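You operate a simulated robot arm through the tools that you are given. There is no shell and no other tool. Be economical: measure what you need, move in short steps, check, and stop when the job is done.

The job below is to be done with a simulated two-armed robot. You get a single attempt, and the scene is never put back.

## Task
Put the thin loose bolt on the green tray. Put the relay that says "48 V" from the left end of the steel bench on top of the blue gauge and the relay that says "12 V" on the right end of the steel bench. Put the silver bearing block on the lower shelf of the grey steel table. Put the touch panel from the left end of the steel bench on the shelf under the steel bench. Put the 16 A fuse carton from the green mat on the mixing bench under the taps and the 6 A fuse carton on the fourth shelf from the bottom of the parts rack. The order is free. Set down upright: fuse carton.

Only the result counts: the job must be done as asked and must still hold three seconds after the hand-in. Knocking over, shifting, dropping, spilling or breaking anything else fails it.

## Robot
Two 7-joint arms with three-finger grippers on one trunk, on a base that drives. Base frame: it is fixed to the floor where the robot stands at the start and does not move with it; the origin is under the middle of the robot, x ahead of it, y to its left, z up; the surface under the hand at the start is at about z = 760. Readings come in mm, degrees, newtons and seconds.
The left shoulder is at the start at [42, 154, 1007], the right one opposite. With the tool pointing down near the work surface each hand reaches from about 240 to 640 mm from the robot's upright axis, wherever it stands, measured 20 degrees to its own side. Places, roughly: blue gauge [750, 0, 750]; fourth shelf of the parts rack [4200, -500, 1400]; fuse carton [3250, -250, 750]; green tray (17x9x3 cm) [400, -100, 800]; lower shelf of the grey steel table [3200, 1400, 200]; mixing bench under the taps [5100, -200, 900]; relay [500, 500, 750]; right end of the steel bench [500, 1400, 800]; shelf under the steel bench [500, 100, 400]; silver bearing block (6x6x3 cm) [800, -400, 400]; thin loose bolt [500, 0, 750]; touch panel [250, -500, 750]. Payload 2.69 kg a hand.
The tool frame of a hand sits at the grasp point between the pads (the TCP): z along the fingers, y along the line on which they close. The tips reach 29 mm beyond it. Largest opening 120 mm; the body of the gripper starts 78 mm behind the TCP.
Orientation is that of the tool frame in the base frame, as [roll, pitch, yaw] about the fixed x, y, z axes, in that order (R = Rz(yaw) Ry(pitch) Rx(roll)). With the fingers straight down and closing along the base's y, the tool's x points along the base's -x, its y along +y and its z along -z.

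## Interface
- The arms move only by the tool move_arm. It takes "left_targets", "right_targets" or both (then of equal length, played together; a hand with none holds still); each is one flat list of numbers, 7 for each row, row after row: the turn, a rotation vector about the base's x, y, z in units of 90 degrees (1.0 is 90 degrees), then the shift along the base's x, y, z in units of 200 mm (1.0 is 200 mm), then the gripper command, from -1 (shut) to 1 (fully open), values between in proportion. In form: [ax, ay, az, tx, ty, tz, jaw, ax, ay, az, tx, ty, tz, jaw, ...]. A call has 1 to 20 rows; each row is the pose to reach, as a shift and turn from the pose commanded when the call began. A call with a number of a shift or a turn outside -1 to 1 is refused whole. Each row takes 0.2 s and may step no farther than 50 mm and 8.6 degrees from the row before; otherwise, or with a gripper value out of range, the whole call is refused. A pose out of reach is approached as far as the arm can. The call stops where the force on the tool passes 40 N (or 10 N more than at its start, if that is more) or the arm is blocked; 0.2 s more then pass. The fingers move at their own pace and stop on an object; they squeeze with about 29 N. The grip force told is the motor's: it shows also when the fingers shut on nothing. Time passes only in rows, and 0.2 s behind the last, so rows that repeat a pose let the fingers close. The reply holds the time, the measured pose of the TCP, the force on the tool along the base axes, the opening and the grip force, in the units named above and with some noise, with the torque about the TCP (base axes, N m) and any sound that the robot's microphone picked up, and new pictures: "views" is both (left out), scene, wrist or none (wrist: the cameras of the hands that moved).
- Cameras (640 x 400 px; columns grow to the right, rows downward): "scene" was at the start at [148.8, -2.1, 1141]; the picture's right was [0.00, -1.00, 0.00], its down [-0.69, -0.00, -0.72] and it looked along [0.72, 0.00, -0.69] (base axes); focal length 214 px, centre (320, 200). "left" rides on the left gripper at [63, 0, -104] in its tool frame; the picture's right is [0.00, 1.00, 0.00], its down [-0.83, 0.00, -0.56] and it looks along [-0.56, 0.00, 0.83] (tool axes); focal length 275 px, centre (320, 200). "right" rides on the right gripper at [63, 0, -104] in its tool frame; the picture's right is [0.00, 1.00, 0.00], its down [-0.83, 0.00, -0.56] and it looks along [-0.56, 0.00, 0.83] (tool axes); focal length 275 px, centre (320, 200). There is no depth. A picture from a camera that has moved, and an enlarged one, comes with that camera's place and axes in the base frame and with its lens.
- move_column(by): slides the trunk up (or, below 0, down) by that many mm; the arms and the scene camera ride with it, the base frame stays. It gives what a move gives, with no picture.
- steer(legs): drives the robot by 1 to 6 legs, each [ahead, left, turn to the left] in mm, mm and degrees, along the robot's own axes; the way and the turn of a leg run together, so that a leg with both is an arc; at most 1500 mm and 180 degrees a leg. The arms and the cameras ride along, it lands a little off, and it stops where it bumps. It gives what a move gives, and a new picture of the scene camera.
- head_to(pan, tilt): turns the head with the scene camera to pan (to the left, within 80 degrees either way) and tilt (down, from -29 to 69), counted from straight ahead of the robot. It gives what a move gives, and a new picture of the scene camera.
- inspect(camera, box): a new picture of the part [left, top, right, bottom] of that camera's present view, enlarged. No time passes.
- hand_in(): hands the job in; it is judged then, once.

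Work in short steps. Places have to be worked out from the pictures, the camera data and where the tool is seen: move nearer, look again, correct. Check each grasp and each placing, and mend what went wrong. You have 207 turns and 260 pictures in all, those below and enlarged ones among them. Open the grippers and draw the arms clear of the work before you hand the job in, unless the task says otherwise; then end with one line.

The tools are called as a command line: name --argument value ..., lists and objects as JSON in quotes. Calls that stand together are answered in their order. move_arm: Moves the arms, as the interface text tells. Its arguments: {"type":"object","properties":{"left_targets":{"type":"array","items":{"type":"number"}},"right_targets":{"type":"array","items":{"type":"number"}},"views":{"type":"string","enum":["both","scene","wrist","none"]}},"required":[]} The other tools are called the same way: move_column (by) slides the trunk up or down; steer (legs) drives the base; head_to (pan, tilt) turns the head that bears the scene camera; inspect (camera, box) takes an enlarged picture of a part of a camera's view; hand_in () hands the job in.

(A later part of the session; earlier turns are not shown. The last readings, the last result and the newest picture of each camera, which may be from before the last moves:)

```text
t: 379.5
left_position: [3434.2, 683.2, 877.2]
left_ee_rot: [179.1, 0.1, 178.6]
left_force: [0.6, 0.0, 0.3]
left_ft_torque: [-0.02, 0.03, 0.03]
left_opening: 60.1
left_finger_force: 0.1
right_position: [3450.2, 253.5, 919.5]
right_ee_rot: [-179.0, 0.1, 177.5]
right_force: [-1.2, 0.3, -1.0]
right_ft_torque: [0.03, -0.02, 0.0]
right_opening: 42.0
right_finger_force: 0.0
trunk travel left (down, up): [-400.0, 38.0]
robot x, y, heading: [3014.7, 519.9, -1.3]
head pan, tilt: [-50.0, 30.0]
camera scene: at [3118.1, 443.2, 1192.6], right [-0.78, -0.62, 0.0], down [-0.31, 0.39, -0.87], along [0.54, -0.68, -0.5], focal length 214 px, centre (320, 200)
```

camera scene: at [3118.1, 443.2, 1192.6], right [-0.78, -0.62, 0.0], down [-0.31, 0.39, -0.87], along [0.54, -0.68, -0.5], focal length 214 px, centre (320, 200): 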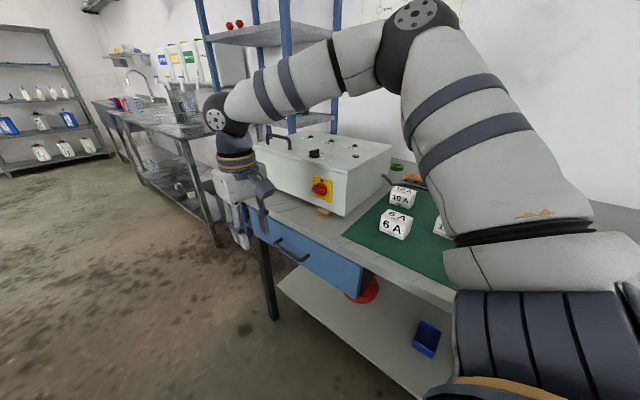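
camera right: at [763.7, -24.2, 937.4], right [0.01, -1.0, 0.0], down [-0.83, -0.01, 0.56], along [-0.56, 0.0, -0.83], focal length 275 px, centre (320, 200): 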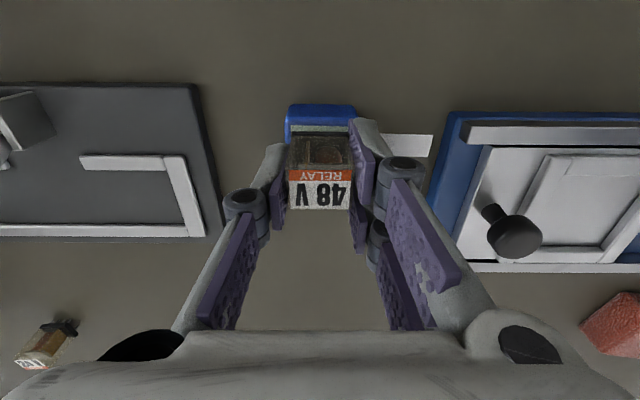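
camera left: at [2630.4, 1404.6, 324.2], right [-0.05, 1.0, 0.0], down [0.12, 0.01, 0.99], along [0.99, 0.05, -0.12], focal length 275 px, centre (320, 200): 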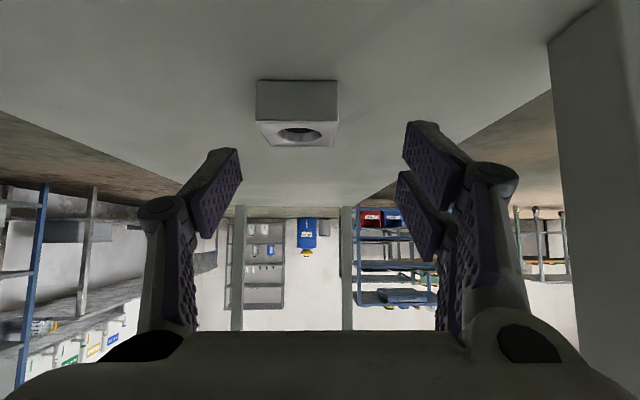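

Cartons 6 A, 10 A and a third are visible on the green mat. I'll turn to face the mat and approach.

steer --legs '[[0, 0, -88.7], [150, 190, 0]]'

head_to --pan 0 --tilt 45

inspect --camera "scene" --box '[220, 110, 420, 235]'

```text
t: 385.3
left_position: [3334.7, -44.7, 874.3]
left_ee_rot: [179.8, -0.4, 87.8]
left_force: [-8.4, -0.3, -3.1]
left_ft_torque: [0.02, -0.03, 0.08]
left_opening: 54.1
left_finger_force: 0.1
right_position: [2910.7, -60.0, 918.9]
right_ee_rot: [-179.1, 0.1, 86.8]
right_force: [0.3, 0.5, -0.6]
right_ft_torque: [0.0, 0.0, 0.0]
right_opening: 42.0
right_finger_force: 0.1
trunk travel left (down, up): [-400.0, 38.0]
robot x, y, heading: [3177.9, 374.1, -92.3]
head pan, tilt: [-50.0, 30.0]
stopped in leg 2: the force on the tool passed its limit at 55 N (the readings are from after the stop); the commanded pose is now the measured one
camera scene: at [3110.2, 271.6, 1192.5], right [-0.61, 0.79, 0.0], down [0.4, 0.31, -0.87], along [-0.68, -0.53, -0.5], focal length 214 px, centre (320, 200)
```

scene: 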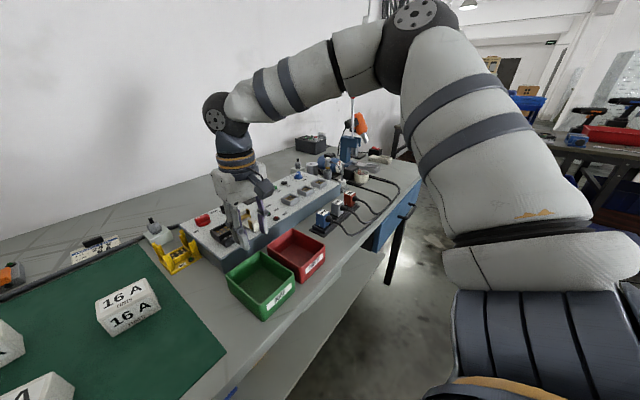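

```text
t: 386.4
left_position: [3335.7, -44.3, 874.8]
left_ee_rot: [179.8, -0.4, 87.8]
left_force: [-11.2, -0.4, -3.6]
left_ft_torque: [0.0, -0.1, 0.06]
left_opening: 52.3
left_finger_force: 0.1
right_position: [2910.3, -59.4, 918.7]
right_ee_rot: [-179.1, 0.1, 86.7]
right_force: [-0.1, 0.4, -0.3]
right_ft_torque: [0.0, -0.02, -0.04]
right_opening: 41.8
right_finger_force: 0.0
trunk travel left (down, up): [-400.0, 38.0]
robot x, y, heading: [3181.3, 375.4, -92.1]
head pan, tilt: [0.0, 45.0]
camera scene: at [3178.4, 245.6, 1170.0], right [-1.0, 0.04, 0.0], down [0.03, 0.71, -0.71], along [-0.03, -0.71, -0.71], focal length 214 px, centre (320, 200)
```

scene: 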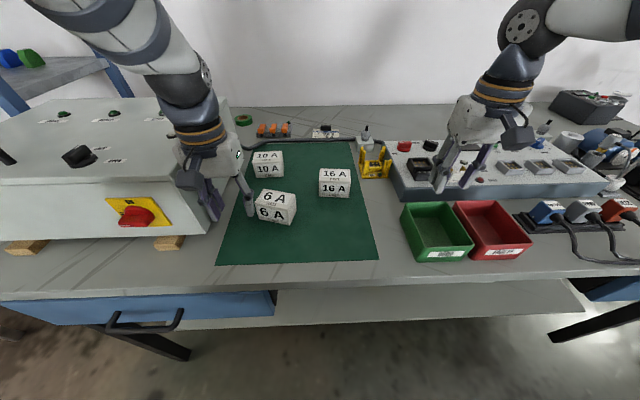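

```text
3.20 times, centred on (320, 172) of scene
camera zoom: at [3178.4, 245.6, 1170.0], right [-1.0, 0.04, 0.0], down [0.03, 0.71, -0.71], along [-0.03, -0.71, -0.71], focal length 686 px, centre (320, 288)
```

zoom: 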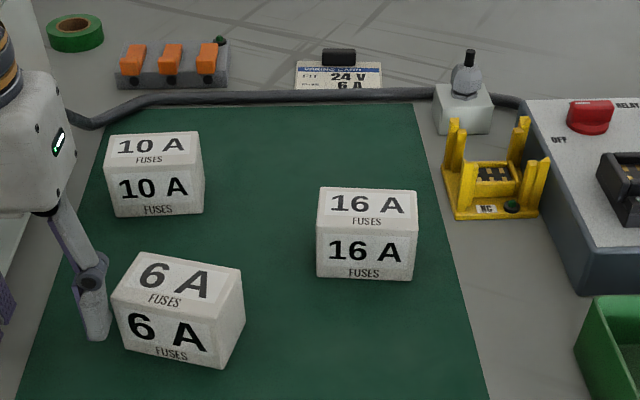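

The left hand is touching the white machine box. I'll back off to -x right away and raise the left hand.

steer --legs '[[0, -60, 2.1]]'

move_arm --left_targets '[0, 0, 0, 0, 0, 0.2, 0, 0, 0, 0, 0, 0.05, 0.4, 0, 0, 0, 0, 0, 0.1, 0.55, 0]' --views "none"

inspect --camera "scene" --box '[0, 0, 640, 400]'

```text
t: 387.6
left_position: [3289.7, -38.0, 875.5]
left_ee_rot: [179.7, -0.4, 89.8]
left_force: [0.2, -0.7, 0.6]
left_ft_torque: [0.0, -0.04, 0.02]
left_opening: 59.9
left_finger_force: 0.2
right_position: [2866.7, -67.5, 920.2]
right_ee_rot: [-179.1, 0.1, 88.7]
right_force: [0.2, 0.1, 0.8]
right_ft_torque: [0.0, -0.04, -0.01]
right_opening: 42.1
right_finger_force: 0.0
trunk travel left (down, up): [-400.0, 38.0]
robot x, y, heading: [3121.1, 375.4, -90.3]
head pan, tilt: [0.0, 45.0]
camera scene: at [3123.4, 247.1, 1170.0], right [-1.0, 0.0, 0.0], down [0.0, 0.71, -0.71], along [0.0, -0.71, -0.71], focal length 214 px, centre (320, 200)
```

scene: 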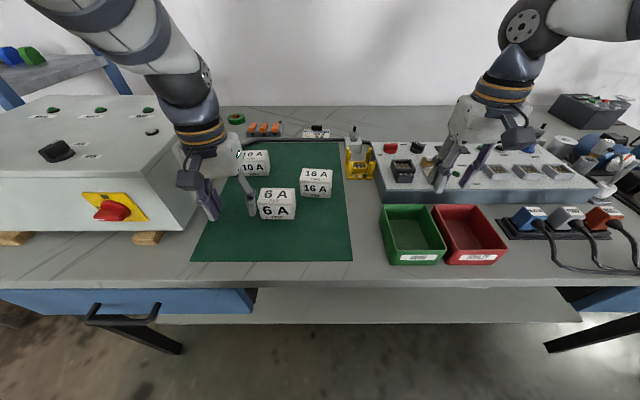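

```text
t: 388.4
left_position: [3302.3, -55.6, 977.5]
left_ee_rot: [-179.5, -0.5, 90.0]
left_force: [0.8, -0.1, 0.8]
left_ft_torque: [0.0, -0.03, 0.02]
left_opening: 60.2
left_finger_force: 0.0
left hand out of reach, approached as far as the arm can: row 2, 3
right_position: [2867.0, -67.1, 919.6]
right_ee_rot: [-179.1, 0.1, 88.7]
right_force: [1.0, -0.1, 0.5]
right_ft_torque: [-0.01, -0.02, -0.05]
right_opening: 41.9
right_finger_force: 0.0
trunk travel left (down, up): [-400.0, 38.0]
robot x, y, heading: [3121.4, 377.2, -90.1]
head pan, tilt: [0.0, 45.0]
```

```text
1.00 times, centred on (320, 200) of scene (not enlarged: the box is as wide or as high as the picture)
camera zoom: at [3112.1, 248.7, 1169.1], right [-0.99, 0.15, 0.0], down [0.11, 0.71, -0.7], along [-0.1, -0.69, -0.71], focal length 214 px, centre (320, 200)
```

zoom: 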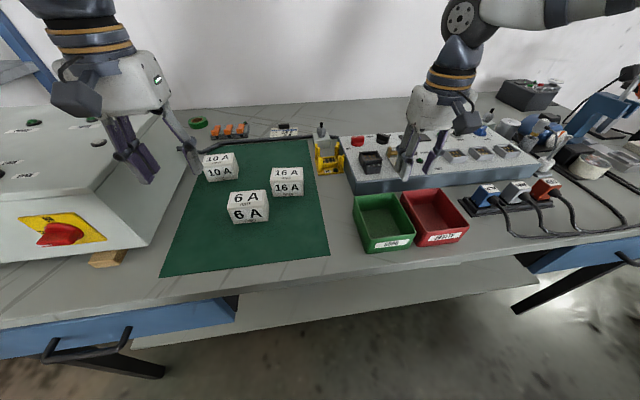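

I'll zoom in on the cartons for accurate position and yaw.

inspect --camera "scene" --box '[190, 140, 330, 240]'

```text
4.00 times, centred on (260, 190) of scene
camera zoom: at [3112.1, 248.7, 1169.1], right [-0.99, 0.15, 0.0], down [0.11, 0.71, -0.7], along [-0.1, -0.69, -0.71], focal length 858 px, centre (560, 240)
```

zoom: 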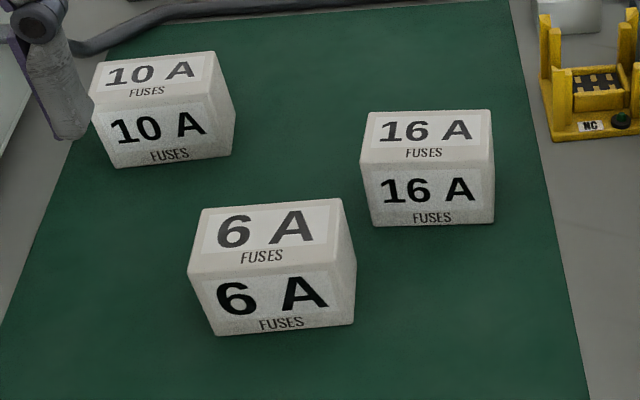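

6 A: centre about (3231, -128), 83 × 57 × 55 mm. 16 A: centre about (3135, -207). I'll pitch the left hand 50° forward above and in front of the 6 A carton.

move_arm --left_targets '[-0.094, 0, 0, -0.06, 0.02, -0.05, 0.6, -0.188, 0, 0, -0.12, 0.04, -0.1, 0.75, -0.282, 0, 0, -0.18, 0.06, -0.16, 0.75, -0.376, 0, 0, -0.24, 0.08, -0.22, 0.75, -0.47, 0, 0, -0.3, 0.1, -0.28, 0.75, -0.556, 0, 0, -0.36, 0.1, -0.34, 0.75]' --views "both"

```text
t: 389.6
left_position: [3251.2, -83.2, 863.5]
left_ee_rot: [179.9, 31.9, 83.0]
left_force: [0.3, 0.4, 0.3]
left_ft_torque: [0.02, -0.02, 0.02]
left_opening: 107.9
left_finger_force: 0.4
left hand out of reach, approached as far as the arm can: row 1, 2, 3, 4, 5
right_position: [2867.3, -68.0, 918.9]
right_ee_rot: [-179.1, 0.0, 88.8]
right_force: [-0.1, -0.7, 0.1]
right_ft_torque: [-0.01, -0.04, -0.01]
right_opening: 42.1
right_finger_force: 0.1
trunk travel left (down, up): [-400.0, 38.0]
robot x, y, heading: [3122.1, 377.5, -90.2]
head pan, tilt: [0.0, 45.0]
stopped in row 5 (left hand): the force on the tool passed its limit at 74 N (the readings are from after the stop); the commanded pose is now the measured one
camera scene: at [3115.7, 246.6, 1170.7], right [-0.99, 0.1, 0.0], down [0.07, 0.69, -0.72], along [-0.07, -0.71, -0.7], focal length 214 px, centre (320, 200)
camera left: at [3265.5, 25.7, 918.9], right [0.99, -0.13, 0.0], down [-0.06, -0.41, 0.91], along [-0.11, -0.9, -0.41], focal length 275 px, centre (320, 200)
```

scene: 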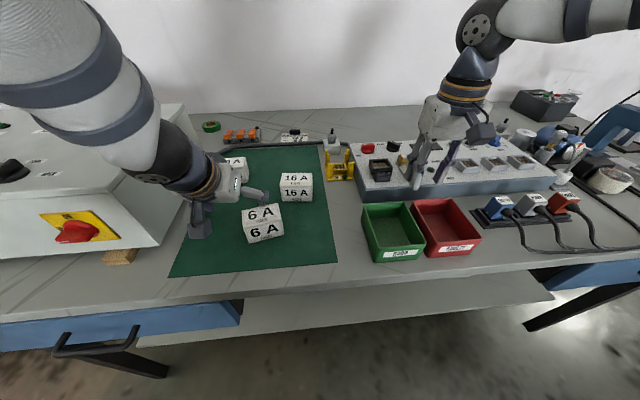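
left: 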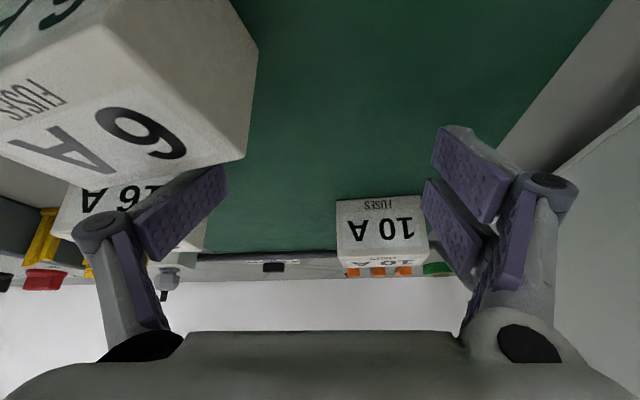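

The arm is too cramped and nudged the box side. I'll back the base off 130 mm, then set the pitch properly.

steer --legs '[[-130, -10, 0]]'

move_arm --left_targets '[-0.05, 0, 0.03, -0.05, -0.1, 0.05, 0.75, -0.1, 0, 0.05, -0.1, -0.2, 0.05, 0.75, -0.15, 0, 0.076, -0.12, -0.3, 0.05, 0.75, -0.2, 0, 0.076, -0.12, -0.4, 0.05, 0.75]' --views "both"

```text
t: 390.8
left_position: [3242.6, 47.6, 864.8]
left_ee_rot: [179.9, 31.9, 82.9]
left_force: [0.1, 0.7, 0.1]
left_ft_torque: [-0.01, 0.01, -0.01]
left_opening: 105.0
left_finger_force: 0.0
right_position: [2857.2, 63.3, 919.7]
right_ee_rot: [-179.0, 0.2, 88.8]
right_force: [0.3, 0.9, 0.6]
right_ft_torque: [-0.04, -0.01, -0.02]
right_opening: 42.1
right_finger_force: 0.0
trunk travel left (down, up): [-400.0, 38.0]
robot x, y, heading: [3116.9, 503.0, -90.3]
head pan, tilt: [0.0, 45.0]
camera scene: at [3106.3, 377.1, 1171.0], right [-0.99, 0.1, 0.0], down [0.07, 0.69, -0.72], along [-0.07, -0.71, -0.7], focal length 214 px, centre (320, 200)
```

scene: 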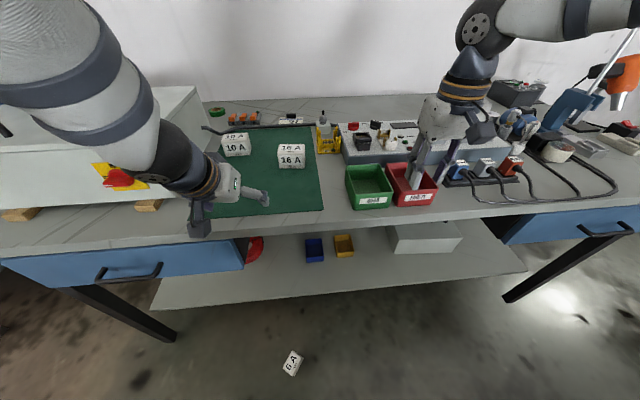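

```text
t: 391.8
left_position: [3251.8, -50.9, 892.9]
left_ee_rot: [179.2, 49.1, 88.6]
left_force: [0.3, -0.3, -0.3]
left_ft_torque: [-0.01, -0.01, 0.02]
left_opening: 104.6
left_finger_force: 0.1
left hand out of reach, approached as far as the arm can: row 3, 4
right_position: [2858.0, 61.1, 919.6]
right_ee_rot: [-179.1, -0.1, 88.8]
right_force: [-0.7, 0.0, 0.5]
right_ft_torque: [-0.01, -0.01, 0.02]
right_opening: 42.2
right_finger_force: 0.0
trunk travel left (down, up): [-400.0, 38.0]
robot x, y, heading: [3107.4, 502.7, -90.2]
head pan, tilt: [0.0, 45.0]
camera scene: at [3102.2, 379.6, 1165.6], right [-0.99, 0.16, 0.0], down [0.12, 0.73, -0.67], along [-0.11, -0.66, -0.74], focal length 214 px, centre (320, 200)
camera left: at [3252.5, 70.2, 914.6], right [1.0, -0.02, 0.01], down [-0.01, -0.12, 0.99], along [-0.01, -0.99, -0.12], focal length 275 px, centre (320, 200)
```

scene: 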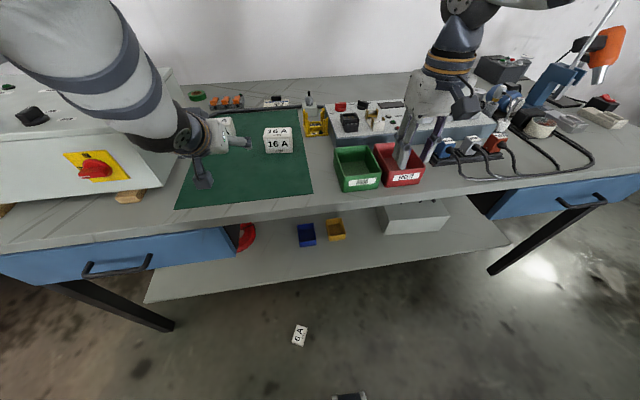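
left: 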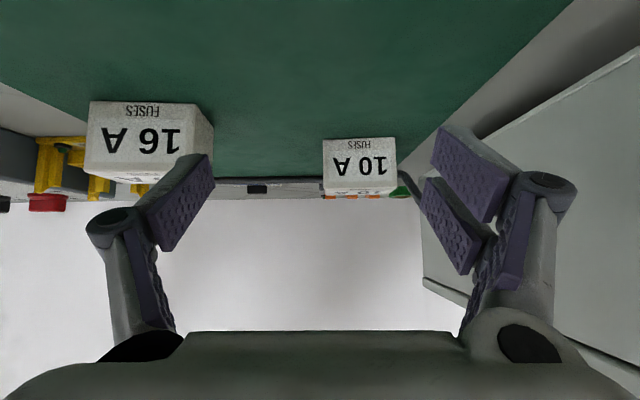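

The 6 A carton was dragged off and now lies on the floor at about (3164, 169). My bench height was wrong: the surface is nearer z≈825. I'll recover it later. First I'll back off, retract the left hand, and take the 16 A carton with the right hand.

steer --legs '[[-120, 0, 0]]'

move_arm --left_targets '[0.09, 0, 0, 0, 0.1, 0.08, 0.5, 0.18, 0, 0, 0, 0.2, 0.16, 0.5, 0.27, 0, 0, 0, 0.3, 0.24, 0, 0.36, 0, 0, 0, 0.4, 0.32, 0, 0.45, 0, 0, 0, 0.4, 0.36, 0, 0.545, 0, 0, 0, 0.4, 0.4, 0]' --views "none"

head_to --pan 0 --tilt 60

inspect --camera "scene" --box '[260, 170, 360, 235]'

```text
t: 393.1
left_position: [3253.1, 69.5, 894.5]
left_ee_rot: [179.2, 49.2, 88.8]
left_force: [0.2, 0.3, 0.3]
left_ft_torque: [-0.02, -0.05, 0.01]
left_opening: 105.2
left_finger_force: 0.0
right_position: [2857.7, 181.9, 919.9]
right_ee_rot: [-178.9, 0.2, 88.8]
right_force: [-1.1, 1.0, 0.8]
right_ft_torque: [-0.03, -0.01, 0.0]
right_opening: 42.0
right_finger_force: 0.1
trunk travel left (down, up): [-400.0, 38.0]
robot x, y, heading: [3110.1, 619.1, -90.4]
head pan, tilt: [0.0, 45.0]
camera scene: at [3102.8, 499.7, 1166.1], right [-0.99, 0.16, 0.0], down [0.12, 0.73, -0.67], along [-0.11, -0.66, -0.74], focal length 214 px, centre (320, 200)
```

scene: 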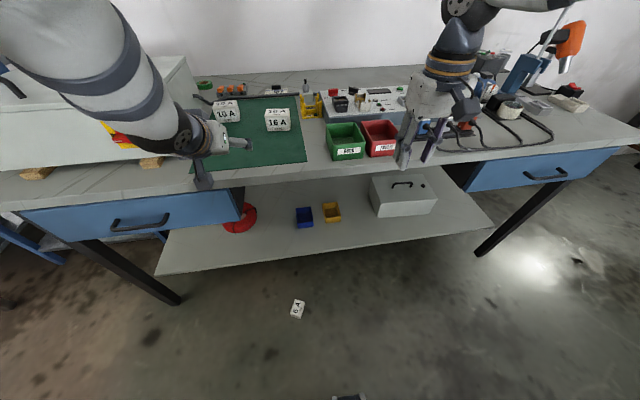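

```text
t: 394.5
left_position: [3252.6, 149.5, 972.8]
left_ee_rot: [-179.8, -0.2, 89.3]
left_force: [0.2, -0.5, 0.9]
left_ft_torque: [-0.02, 0.02, 0.02]
left_opening: 60.0
left_finger_force: 0.1
right_position: [2857.1, 181.6, 919.3]
right_ee_rot: [-179.0, -0.1, 88.8]
right_force: [0.6, -0.2, -0.2]
right_ft_torque: [0.0, -0.03, 0.03]
right_opening: 42.0
right_finger_force: 0.0
trunk travel left (down, up): [-400.0, 38.0]
robot x, y, heading: [3109.0, 627.6, -90.0]
head pan, tilt: [0.0, 45.0]
```

```text
t: 395.2
left_position: [3252.2, 148.4, 973.2]
left_ee_rot: [-179.7, 0.0, 89.2]
left_force: [0.5, 0.0, -0.1]
left_ft_torque: [0.04, 0.02, 0.02]
left_opening: 60.0
left_finger_force: 0.0
right_position: [2858.9, 181.1, 919.2]
right_ee_rot: [-179.1, 0.1, 88.7]
right_force: [-0.7, -0.2, -1.0]
right_ft_torque: [0.0, -0.01, 0.01]
right_opening: 41.8
right_finger_force: 0.0
trunk travel left (down, up): [-400.0, 38.0]
robot x, y, heading: [3112.5, 621.4, -90.4]
head pan, tilt: [0.0, 60.0]
camera scene: at [3115.0, 510.1, 1150.6], right [-1.0, 0.0, 0.0], down [0.0, 0.87, -0.5], along [0.0, -0.5, -0.87], focal length 214 px, centre (320, 200)
```

scene: 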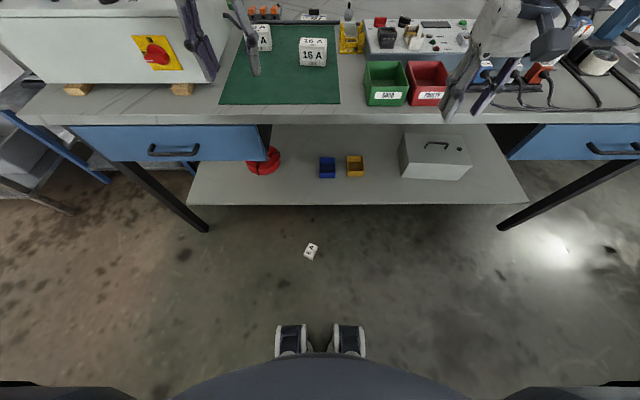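

```text
6.15 times, centred on (310, 202) of scene
camera zoom: at [3115.0, 510.1, 1150.6], right [-1.0, 0.0, 0.0], down [0.0, 0.87, -0.5], along [0.0, -0.5, -0.87], focal length 1320 px, centre (382, 185)
```

zoom: 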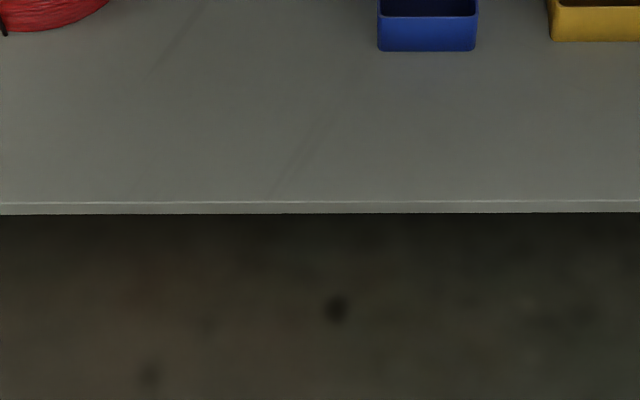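

inspect --camera "scene" --box '[280, 230, 344, 270]'

inspect --camera "scene" --box '[240, 10, 400, 110]'

```text
10.00 times, centred on (312, 250) of scene
camera zoom: at [3115.0, 510.1, 1150.6], right [-1.0, 0.0, 0.0], down [0.0, 0.87, -0.5], along [0.0, -0.5, -0.87], focal length 2145 px, centre (400, -300)
```

zoom: 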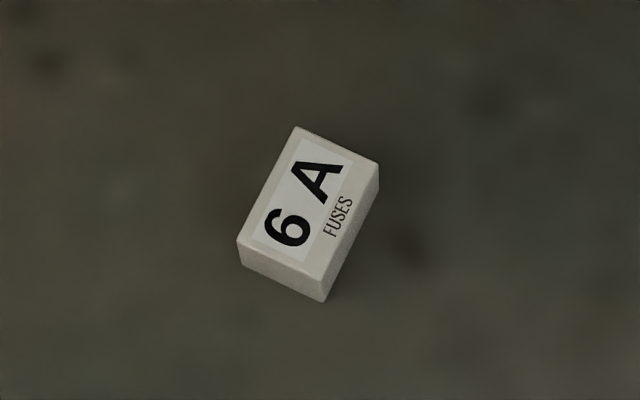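

```text
4.00 times, centred on (320, 60) of scene
camera zoom: at [3115.0, 510.1, 1150.6], right [-1.0, 0.0, 0.0], down [0.0, 0.87, -0.5], along [0.0, -0.5, -0.87], focal length 858 px, centre (320, 760)
```

zoom: 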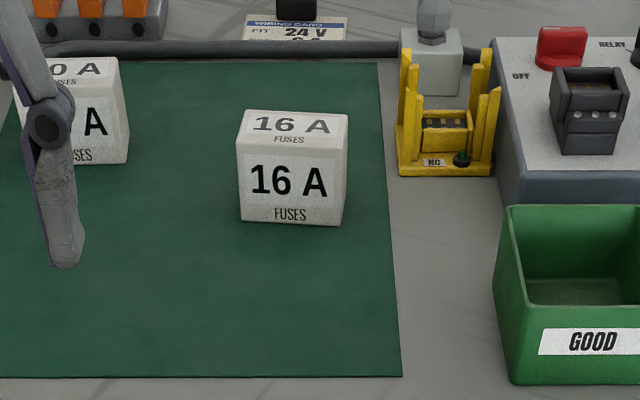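

The carton on the floor is at (3163, 182) with its long axis at about 64°. I'll align the left hand above it and lower the trunk.

move_arm --left_targets '[0, 0, -0.07, -0.11, 0.04, 0, 0.6, 0, 0, -0.14, -0.22, 0.08, 0, 0.6, 0, 0, -0.21, -0.33, 0.13, 0, 0.6, 0, 0, -0.278, -0.445, 0.17, 0, 0.6]' --views "none"

move_column --by -400

move_arm --left_targets '[0, 0, 0, 0, 0, -0.2, 0.6, 0, 0, 0, 0, 0, -0.4, 0.6, 0, 0, 0, 0, 0, -0.6, 0.6, 0, 0, 0, 0, 0, -0.8, 0.6, 0, 0, 0, 0, 0, -1.0, 0.6]' --views "wrist"

```text
t: 396.2
left_position: [3159.9, 183.6, 973.1]
left_ee_rot: [-179.8, 0.0, 64.0]
left_force: [0.3, 0.0, 0.2]
left_ft_torque: [0.03, -0.03, -0.01]
left_opening: 95.9
left_finger_force: 0.1
right_position: [2857.3, 181.7, 919.8]
right_ee_rot: [-179.1, 0.0, 88.8]
right_force: [0.5, -1.2, 0.7]
right_ft_torque: [-0.02, 0.03, 0.0]
right_opening: 42.1
right_finger_force: 0.1
trunk travel left (down, up): [-400.0, 38.0]
robot x, y, heading: [3114.0, 624.0, -90.4]
head pan, tilt: [0.0, 60.0]
```

```text
t: 400.1
left_position: [3163.2, 184.2, 572.2]
left_ee_rot: [-179.8, -0.1, 64.1]
left_force: [0.0, 0.0, -0.7]
left_ft_torque: [-0.02, 0.02, -0.03]
left_opening: 96.2
left_finger_force: 0.2
right_position: [2858.2, 182.3, 518.6]
right_ee_rot: [-179.0, 0.1, 88.7]
right_force: [-0.1, -0.3, 0.0]
right_ft_torque: [0.0, -0.01, 0.05]
right_opening: 42.0
right_finger_force: 0.1
trunk travel left (down, up): [0.0, 438.0]
robot x, y, heading: [3113.6, 626.3, -90.6]
head pan, tilt: [0.0, 60.0]
```

```text
t: 401.3
left_position: [3163.1, 184.7, 371.6]
left_ee_rot: [-179.7, 0.0, 64.1]
left_force: [0.0, 0.0, 0.0]
left_ft_torque: [-0.01, -0.01, 0.05]
left_opening: 95.8
left_finger_force: 0.1
right_position: [2856.9, 181.7, 518.8]
right_ee_rot: [-179.0, 0.1, 88.9]
right_force: [-0.6, 0.5, -0.1]
right_ft_torque: [0.0, 0.0, -0.01]
right_opening: 42.0
right_finger_force: 0.0
trunk travel left (down, up): [0.0, 438.0]
robot x, y, heading: [3111.1, 624.7, -90.7]
head pan, tilt: [0.0, 60.0]
camera left: at [3190.6, 241.6, 477.4], right [0.9, -0.44, 0.0], down [-0.36, -0.75, 0.56], along [-0.25, -0.5, -0.83], focal length 275 px, centre (320, 200)
```

left: 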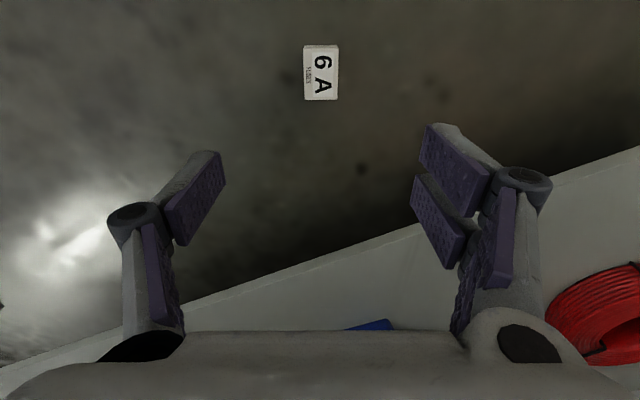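

It's aligned. I'll lower further to about 130 mm and look again to identify which face is up.

move_arm --left_targets '[0, 0, 0, -0.01, -0.01, -0.2, 0.4, 0, 0, 0, -0.02, -0.02, -0.4, 0.4, 0, 0, 0, -0.02, -0.02, -0.6, 0.4, 0, 0, 0, -0.02, -0.02, -0.8, 0.4, 0, 0, 0, -0.02, -0.02, -1.0, 0.4]' --views "wrist"

inspect --camera "left" --box '[240, 0, 400, 100]'

```text
t: 402.5
left_position: [3159.1, 178.8, 173.4]
left_ee_rot: [-179.8, 0.0, 64.2]
left_force: [0.1, 0.0, 0.2]
left_ft_torque: [-0.01, 0.0, 0.0]
left_opening: 83.8
left_finger_force: 0.0
right_position: [2858.0, 181.2, 519.3]
right_ee_rot: [-179.0, 0.0, 88.8]
right_force: [1.0, 1.1, 0.1]
right_ft_torque: [0.0, 0.01, 0.0]
right_opening: 41.7
right_finger_force: 0.1
trunk travel left (down, up): [0.0, 438.0]
robot x, y, heading: [3112.2, 625.7, -90.4]
head pan, tilt: [0.0, 60.0]
camera left: at [3187.4, 236.7, 278.3], right [0.9, -0.44, 0.0], down [-0.36, -0.75, 0.56], along [-0.25, -0.5, -0.83], focal length 275 px, centre (320, 200)
```

left: 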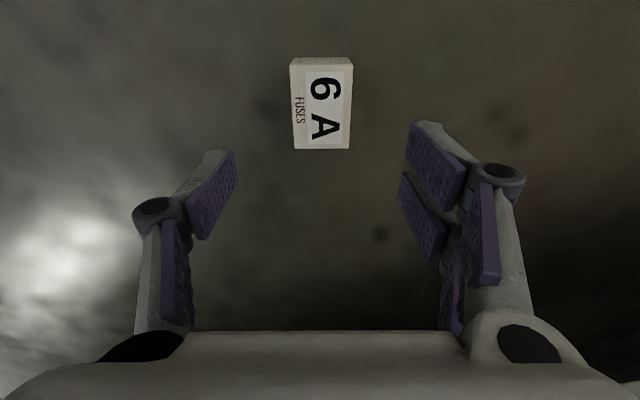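

```text
4.00 times, centred on (320, 50) of left
camera zoom: at [3187.4, 236.7, 278.3], right [0.9, -0.44, 0.0], down [-0.36, -0.75, 0.56], along [-0.25, -0.5, -0.83], focal length 1101 px, centre (320, 800)
```

zoom: 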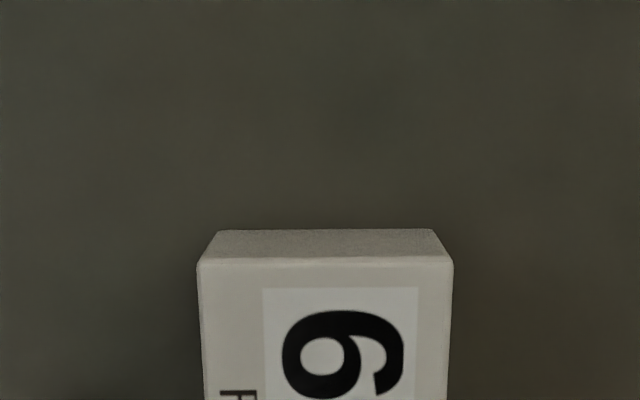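

To learn which face is up, I'll shift the hand sideways to see the carton's side next to the "FUSES" edge.

move_arm --left_targets '[0, 0, 0, -0.17, 0.08, 0, 0.4, 0, 0, 0, -0.34, 0.165, 0, 0.4, 0, 0, 0, -0.5, 0.245, 0, 0.4, 0, 0, 0, -0.67, 0.33, -0.1, 0.4]' --views "none"

inspect --camera "left" --box '[380, 20, 620, 170]'

```text
t: 403.5
left_position: [3025.2, 245.7, 154.4]
left_ee_rot: [-179.7, 0.0, 64.2]
left_force: [-0.3, 0.2, 0.8]
left_ft_torque: [0.01, -0.01, 0.02]
left_opening: 83.9
left_finger_force: 0.1
right_position: [2858.5, 182.5, 520.7]
right_ee_rot: [-179.0, 0.0, 88.8]
right_force: [-0.6, -0.4, 0.8]
right_ft_torque: [-0.02, 0.03, -0.01]
right_opening: 42.2
right_finger_force: 0.1
trunk travel left (down, up): [0.0, 438.0]
robot x, y, heading: [3115.1, 623.9, -90.0]
head pan, tilt: [0.0, 60.0]
```

```text
2.67 times, centred on (500, 95) of left
camera zoom: at [3052.5, 302.9, 258.3], right [0.9, -0.44, 0.0], down [-0.36, -0.75, 0.56], along [-0.25, -0.5, -0.83], focal length 734 px, centre (-160, 480)
```

zoom: 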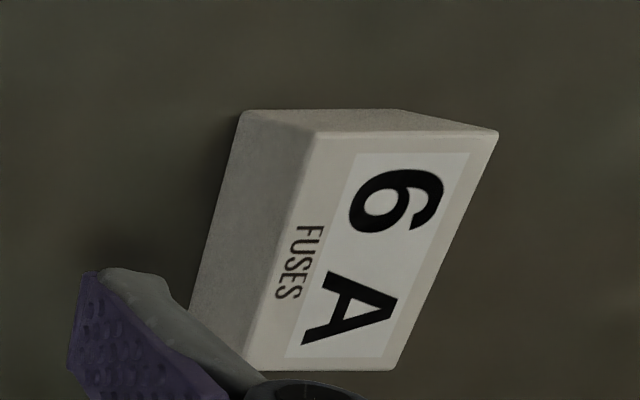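

The carton lies on its back, with its true top facing (0.9, -0.44). I'll turn the hand so it grips the carton's ends. That lets me pitch the hand forward later and stand the carton upright.

move_arm --left_targets '[0, 0, 0.09, 0.06, -0.03, 0.05, 0.6, 0, 0, 0.18, 0.12, -0.06, 0.05, 0.7, 0, 0, 0.27, 0.18, -0.09, 0.05, 0.7, 0, 0, 0.36, 0.24, -0.12, 0.05, 0.7, 0, 0, 0.45, 0.3, -0.15, 0.05, 0.7, 0, 0, 0.54, 0.36, -0.18, 0.05, 0.7, 0, 0, 0.63, 0.42, -0.21, 0.05, 0.7, 0, 0, 0.72, 0.48, -0.24, 0.05, 0.7, 0, 0, 0.81, 0.54, -0.27, 0.05, 0.7, 0, 0, 0.9, 0.6, -0.3, 0.05, 0.7, 0, 0, 0.99, 0.67, -0.33, 0.05, 0.7]' --views "wrist"

```text
t: 405.9
left_position: [3158.9, 178.0, 164.3]
left_ee_rot: [-179.8, 0.0, 153.4]
left_force: [-0.6, 0.2, -0.2]
left_ft_torque: [0.0, 0.0, -0.04]
left_opening: 102.0
left_finger_force: 0.0
right_position: [2857.6, 182.4, 520.1]
right_ee_rot: [-179.0, 0.1, 88.7]
right_force: [0.5, -0.7, 0.3]
right_ft_torque: [-0.01, -0.03, 0.0]
right_opening: 41.6
right_finger_force: 0.1
trunk travel left (down, up): [0.0, 438.0]
robot x, y, heading: [3111.8, 624.4, -90.2]
head pan, tilt: [0.0, 60.0]
camera left: at [3102.3, 208.0, 268.9], right [0.45, 0.89, 0.0], down [0.74, -0.37, 0.56], along [0.49, -0.25, -0.83], focal length 275 px, centre (320, 200)
```

left: 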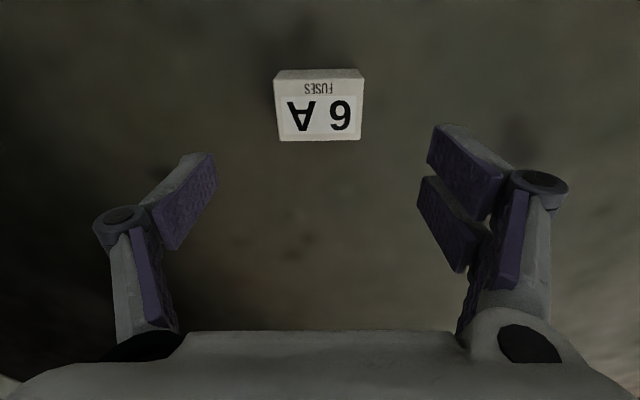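

It's aligned. I'll lower to the floor grip height and close.

move_arm --left_targets '[0, 0, 0, -0.008, 0.01, -0.2, 0.7, 0, 0, 0, -0.008, 0.01, -0.4, 0.7, 0, 0, 0, -0.008, 0.01, -0.55, 0.7, 0, 0, 0, -0.008, 0.01, -0.64, 0.7, 0, 0, 0, -0.008, 0.01, -0.64, -1, 0, 0, 0, -0.008, 0.01, -0.64, -1, 0, 0, 0, -0.008, 0.01, -0.64, -1]' --views "wrist"

```text
t: 407.5
left_position: [3158.0, 181.5, 34.4]
left_ee_rot: [-179.7, 0.0, 153.3]
left_force: [-1.2, -3.2, 3.4]
left_ft_torque: [-0.18, 0.1, -0.01]
left_opening: 69.7
left_finger_force: 28.6
right_position: [2858.0, 181.5, 518.0]
right_ee_rot: [-179.0, 0.1, 88.8]
right_force: [-0.3, -0.2, -0.1]
right_ft_torque: [0.0, 0.05, 0.02]
right_opening: 42.0
right_finger_force: 0.0
trunk travel left (down, up): [0.0, 438.0]
robot x, y, heading: [3110.9, 625.6, -90.2]
head pan, tilt: [0.0, 60.0]
camera left: at [3100.3, 210.8, 140.1], right [0.45, 0.89, 0.0], down [0.74, -0.38, 0.56], along [0.49, -0.26, -0.83], focal length 275 px, centre (320, 200)
```

left: 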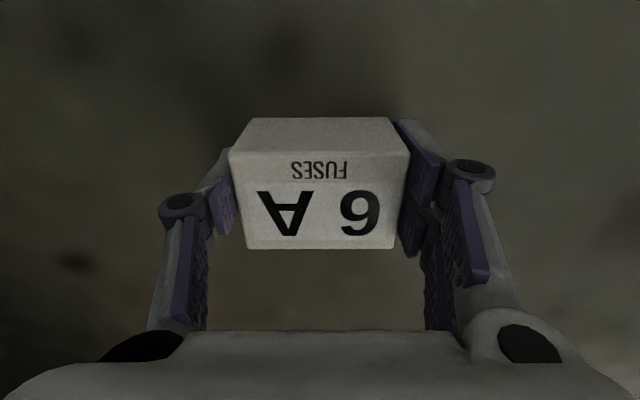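

Gripped at 69.7 mm. I'll lift, raise the trunk and turn the hand back.

move_arm --left_targets '[0, 0, 0, 0, 0, 0.2, -1, 0, 0, 0, 0, 0, 0.4, -1, 0, 0, 0, 0, 0, 0.6, -1, 0, 0, 0, 0, 0, 0.8, -1, 0, 0, 0, 0, 0, 1.0, -1]' --views "none"

steer --legs '[[-100, 0, 0]]'

move_column --by 438

move_arm --left_targets '[0, 0, -0.09, 0.03, 0, 0.1, -1, 0, 0, -0.18, 0.06, 0, 0.2, -1, 0, 0, -0.27, 0.1, 0, 0.35, -1, 0, 0, -0.36, 0.15, 0, 0.5, -1, 0, 0, -0.45, 0.2, 0, 0.65, -1, 0, 0, -0.54, 0.25, 0, 0.8, -1, 0, 0, -0.63, 0.3, 0, 0.95, -1, 0, 0, -0.715, 0.35, 0, 1.0, -1]' --views "wrist"

```text
t: 408.7
left_position: [3156.8, 180.8, 236.5]
left_ee_rot: [-179.8, -0.1, 153.3]
left_force: [-0.2, 0.4, -1.8]
left_ft_torque: [0.01, -0.02, -0.02]
left_opening: 69.5
left_finger_force: 28.7
right_position: [2857.7, 181.5, 519.5]
right_ee_rot: [-179.0, 0.2, 88.8]
right_force: [-0.2, 0.5, -0.3]
right_ft_torque: [0.0, 0.01, 0.02]
right_opening: 41.8
right_finger_force: 0.1
trunk travel left (down, up): [0.0, 438.0]
robot x, y, heading: [3110.9, 624.2, -90.3]
head pan, tilt: [0.0, 60.0]
```

```text
t: 409.8
left_position: [3158.0, 280.3, 236.0]
left_ee_rot: [-179.8, 0.0, 153.5]
left_force: [-0.1, 0.3, -1.0]
left_ft_torque: [0.0, 0.0, 0.02]
left_opening: 69.2
left_finger_force: 29.4
right_position: [2859.3, 280.9, 520.2]
right_ee_rot: [-178.9, 0.0, 88.9]
right_force: [0.0, 0.1, 1.1]
right_ft_torque: [-0.01, -0.02, -0.01]
right_opening: 41.9
right_finger_force: 0.0
trunk travel left (down, up): [0.0, 438.0]
robot x, y, heading: [3112.7, 725.4, -90.2]
head pan, tilt: [0.0, 60.0]
camera scene: at [3115.3, 471.4, 728.0], right [-1.0, 0.0, 0.0], down [0.0, 0.87, -0.5], along [0.0, -0.5, -0.87], focal length 214 px, centre (320, 200)
```

scene: 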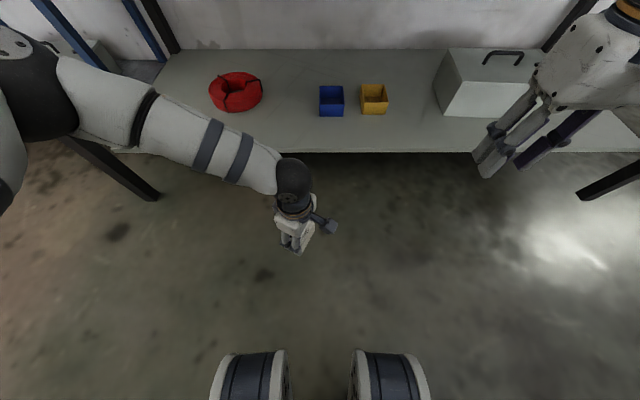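

```text
refused: 438 is not a number from -400 to 400
```

```text
t: 411.6
left_position: [3228.5, 279.2, 437.2]
left_ee_rot: [-179.8, -0.1, 88.9]
left_force: [-0.2, 0.2, -1.2]
left_ft_torque: [0.0, -0.01, -0.02]
left_opening: 69.4
left_finger_force: 29.3
right_position: [2858.8, 281.1, 518.3]
right_ee_rot: [-179.1, 0.1, 88.9]
right_force: [0.9, 0.1, 0.3]
right_ft_torque: [0.0, 0.03, -0.04]
right_opening: 41.9
right_finger_force: 0.1
trunk travel left (down, up): [0.0, 438.0]
robot x, y, heading: [3116.6, 723.9, -90.0]
head pan, tilt: [0.0, 60.0]
camera left: at [3230.0, 343.7, 541.8], right [1.0, -0.02, 0.0], down [-0.02, -0.83, 0.56], along [-0.02, -0.56, -0.83], focal length 275 px, centre (320, 200)
```

left: 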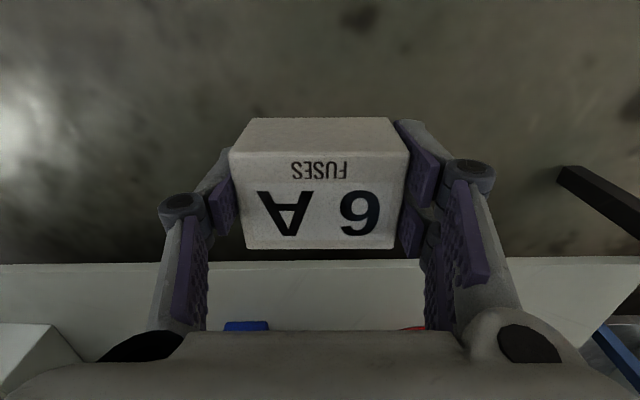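

The carton is held. I'll raise the trunk, lift the left hand clear, move to the base pose for the 16 A carton, and pitch the right hand.

move_column --by 400

move_arm --left_targets '[0, 0, 0, 0, 0.1, 0.2, -1, 0, 0, 0, 0, 0.2, 0.4, -1, 0, 0, 0, 0, 0.3, 0.6, -1]' --views "none"

steer --legs '[[200, 70, 0]]'

move_arm --right_targets '[-0.08, 0, 0, 0.14, -0.08, 0.02, 0.2, -0.16, 0, 0, 0.28, -0.16, 0.04, 0.4, -0.24, 0, 0, 0.42, -0.24, 0.06, 0.6, -0.32, 0, 0, 0.56, -0.32, 0.08, 0.6, -0.4, 0, 0, 0.7, -0.4, 0.1, 0.6, -0.48, 0, 0, 0.84, -0.5, 0.1, 0.6, -0.556, 0, 0, 0.98, -0.6, 0.1, 0.6]' --views "both"

```text
t: 415.5
left_position: [3227.8, 281.5, 835.1]
left_ee_rot: [-179.9, -0.1, 89.0]
left_force: [0.5, -0.2, -0.9]
left_ft_torque: [-0.02, -0.03, -0.01]
left_opening: 69.6
left_finger_force: 29.1
right_position: [2859.5, 280.5, 918.9]
right_ee_rot: [-179.2, 0.0, 88.9]
right_force: [0.2, 0.9, 0.6]
right_ft_torque: [0.01, -0.01, -0.03]
right_opening: 42.0
right_finger_force: 0.1
trunk travel left (down, up): [-400.0, 38.0]
robot x, y, heading: [3114.7, 726.3, -90.3]
head pan, tilt: [0.0, 60.0]
```

```text
t: 416.3
left_position: [3229.1, 341.5, 956.6]
left_ee_rot: [-179.8, 0.0, 89.1]
left_force: [0.2, -0.2, -1.6]
left_ft_torque: [0.02, 0.02, -0.04]
left_opening: 69.6
left_finger_force: 28.6
right_position: [2859.3, 281.9, 920.6]
right_ee_rot: [-179.0, 0.0, 88.8]
right_force: [-0.6, 0.1, -0.5]
right_ft_torque: [0.0, 0.0, 0.0]
right_opening: 42.1
right_finger_force: 0.1
trunk travel left (down, up): [-400.0, 38.0]
robot x, y, heading: [3116.6, 724.9, -90.1]
head pan, tilt: [0.0, 60.0]
```

```text
t: 417.9
left_position: [3300.0, 142.1, 955.4]
left_ee_rot: [-179.9, -0.2, 89.2]
left_force: [0.1, -1.0, -1.0]
left_ft_torque: [0.06, 0.02, 0.0]
left_opening: 69.5
left_finger_force: 29.0
right_position: [2930.8, 82.1, 920.3]
right_ee_rot: [-179.0, -0.1, 89.2]
right_force: [0.2, -0.5, 0.2]
right_ft_torque: [0.02, 0.0, -0.04]
right_opening: 42.0
right_finger_force: 0.0
trunk travel left (down, up): [-400.0, 38.0]
robot x, y, heading: [3178.4, 529.7, -90.3]
head pan, tilt: [0.0, 60.0]
camera scene: at [3185.5, 411.5, 1150.4], right [-1.0, 0.0, 0.0], down [0.0, 0.87, -0.5], along [0.0, -0.5, -0.87], focal length 214 px, centre (320, 200)
```

scene: 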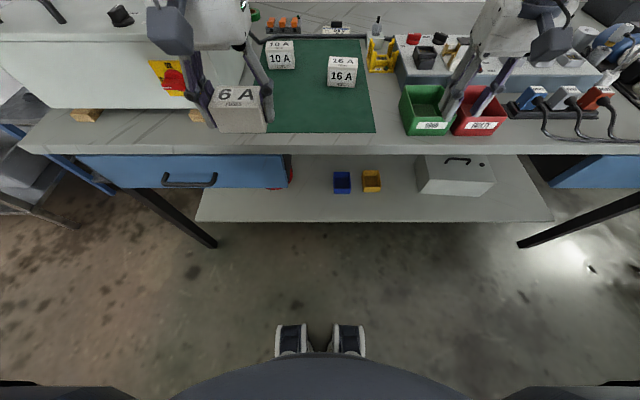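

```text
t: 419.5
left_position: [3299.2, 143.6, 954.9]
left_ee_rot: [-179.7, 0.1, 89.2]
left_force: [0.2, -0.6, -1.5]
left_ft_torque: [-0.02, -0.03, -0.02]
left_opening: 69.3
left_finger_force: 29.6
right_position: [3111.9, -29.1, 938.5]
right_ee_rot: [-179.9, 46.9, 88.1]
right_force: [-0.7, -0.1, -0.4]
right_ft_torque: [0.0, 0.02, -0.02]
right_opening: 96.0
right_finger_force: 0.0
right hand out of reach, approached as far as the arm can: row 7
trunk travel left (down, up): [-400.0, 38.0]
robot x, y, heading: [3182.2, 529.4, -89.7]
head pan, tilt: [0.0, 60.0]
camera scene: at [3197.4, 415.5, 1148.2], right [-0.98, -0.2, 0.0], down [-0.17, 0.87, -0.47], along [0.09, -0.46, -0.88], focal length 214 px, centre (320, 200)
camera right: at [3114.5, 89.5, 963.0], right [1.0, -0.03, 0.0], down [0.0, -0.16, 0.99], along [-0.03, -0.99, -0.16], focal length 275 px, centre (320, 200)
```

scene: 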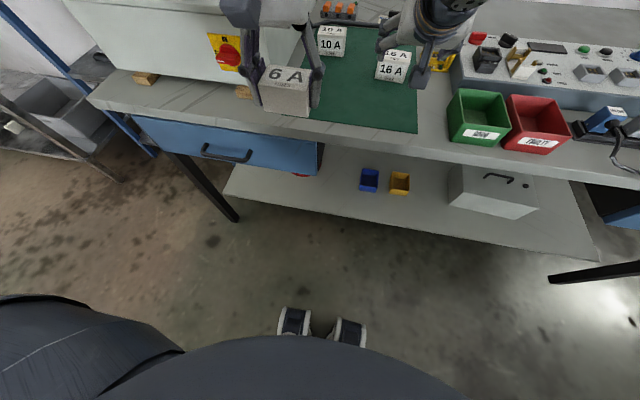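
right: 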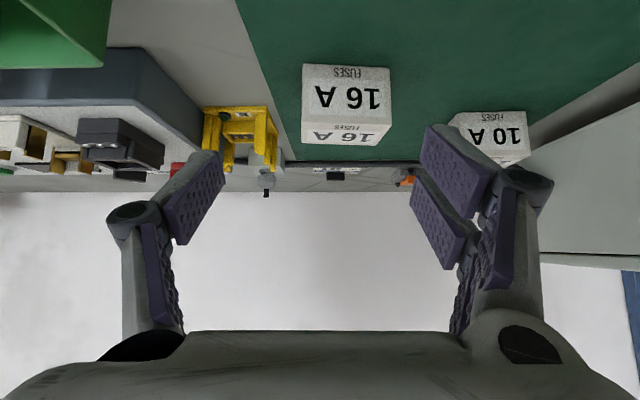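

16 A: centre about (3129, -136), top z≈870, surface ≈822. I'll step 80 mm closer, then lower around it.

steer --legs '[[80, 0, 0]]'

move_arm --right_targets '[-0.034, 0, 0, 0.085, 0, 0, 0.6, -0.034, 0, 0, 0.085, -0.05, -0.1, 0.6, -0.034, 0, 0, 0.085, -0.1, -0.25, 0.6]' --views "wrist"

```text
t: 420.6
left_position: [3299.4, 63.1, 954.3]
left_ee_rot: [-179.9, 0.0, 89.2]
left_force: [0.0, 0.2, -2.2]
left_ft_torque: [0.03, 0.0, 0.02]
left_opening: 69.4
left_finger_force: 28.4
right_position: [3111.7, -107.7, 938.2]
right_ee_rot: [-179.7, 47.0, 88.3]
right_force: [0.4, -0.6, -0.1]
right_ft_torque: [0.01, 0.02, -0.03]
right_opening: 96.2
right_finger_force: 0.0
trunk travel left (down, up): [-400.0, 38.0]
robot x, y, heading: [3183.3, 446.4, -89.8]
head pan, tilt: [0.0, 60.0]
camera scene: at [3198.1, 336.8, 1148.4], right [-0.98, -0.2, 0.0], down [-0.18, 0.86, -0.47], along [0.09, -0.46, -0.88], focal length 214 px, centre (320, 200)
```

scene: 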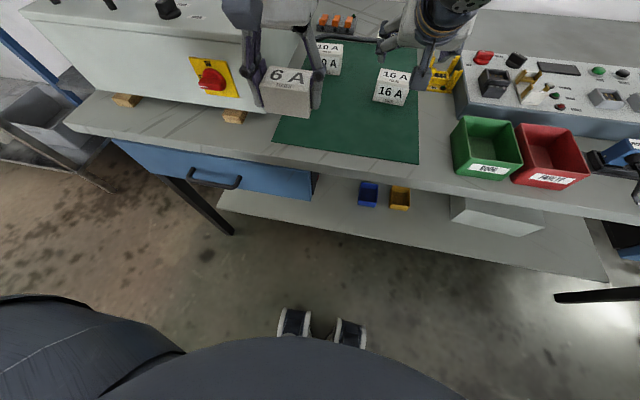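

```text
t: 421.4
left_position: [3299.9, 64.6, 954.6]
left_ee_rot: [-179.7, -0.1, 89.2]
left_force: [0.0, 0.3, -1.2]
left_ft_torque: [0.0, -0.04, 0.03]
left_opening: 69.4
left_finger_force: 29.2
right_position: [3128.8, -126.8, 884.1]
right_ee_rot: [-179.8, 50.0, 88.3]
right_force: [-0.5, 0.4, 0.4]
right_ft_torque: [0.0, 0.0, -0.02]
right_opening: 96.0
right_finger_force: 0.0
trunk travel left (down, up): [-400.0, 38.0]
robot x, y, heading: [3180.3, 447.5, -90.0]
head pan, tilt: [0.0, 60.0]
camera right: at [3132.3, -7.7, 903.5], right [1.0, -0.03, -0.01], down [0.0, -0.11, 0.99], along [-0.03, -0.99, -0.11], focal length 275 px, centre (320, 200)
```

right: 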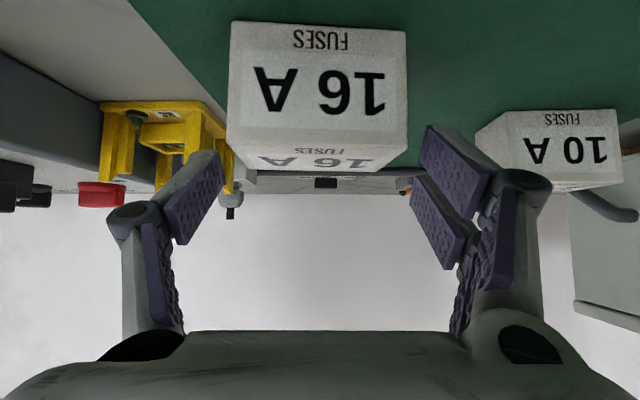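

It's centred. I'll lower and close.

move_arm --right_targets '[0, 0, 0, 0, -0.02, -0.1, 0.6, 0, 0, 0, 0, -0.03, -0.15, 0.6, 0, 0, 0, 0, -0.03, -0.15, -1, 0, 0, 0, 0, -0.03, -0.15, -1, 0, 0, 0, 0, -0.03, -0.15, -1]' --views "wrist"

```text
t: 422.6
left_position: [3298.8, 64.7, 955.9]
left_ee_rot: [-179.8, 0.0, 89.2]
left_force: [0.3, -0.7, -1.2]
left_ft_torque: [0.01, 0.0, 0.0]
left_opening: 69.7
left_finger_force: 28.9
right_position: [3128.0, -133.4, 858.0]
right_ee_rot: [-179.8, 50.2, 88.0]
right_force: [-0.9, -0.8, 2.0]
right_ft_torque: [-0.04, -0.11, -0.03]
right_opening: 69.8
right_finger_force: 28.9
trunk travel left (down, up): [-400.0, 38.0]
robot x, y, heading: [3183.9, 447.7, -89.8]
head pan, tilt: [0.0, 60.0]
camera right: at [3131.7, -13.4, 876.9], right [1.0, -0.03, -0.01], down [0.0, -0.11, 0.99], along [-0.03, -0.99, -0.11], focal length 275 px, centre (320, 200)
```

right: 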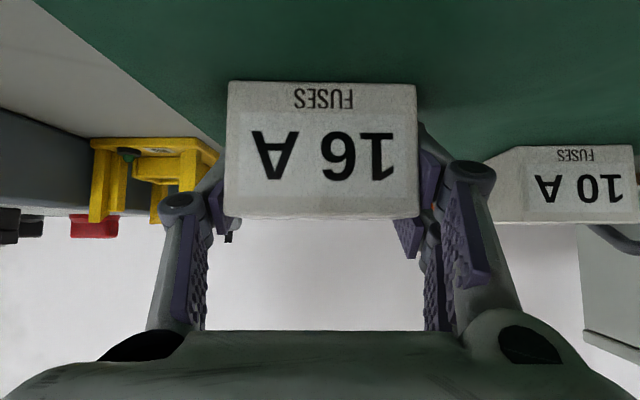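

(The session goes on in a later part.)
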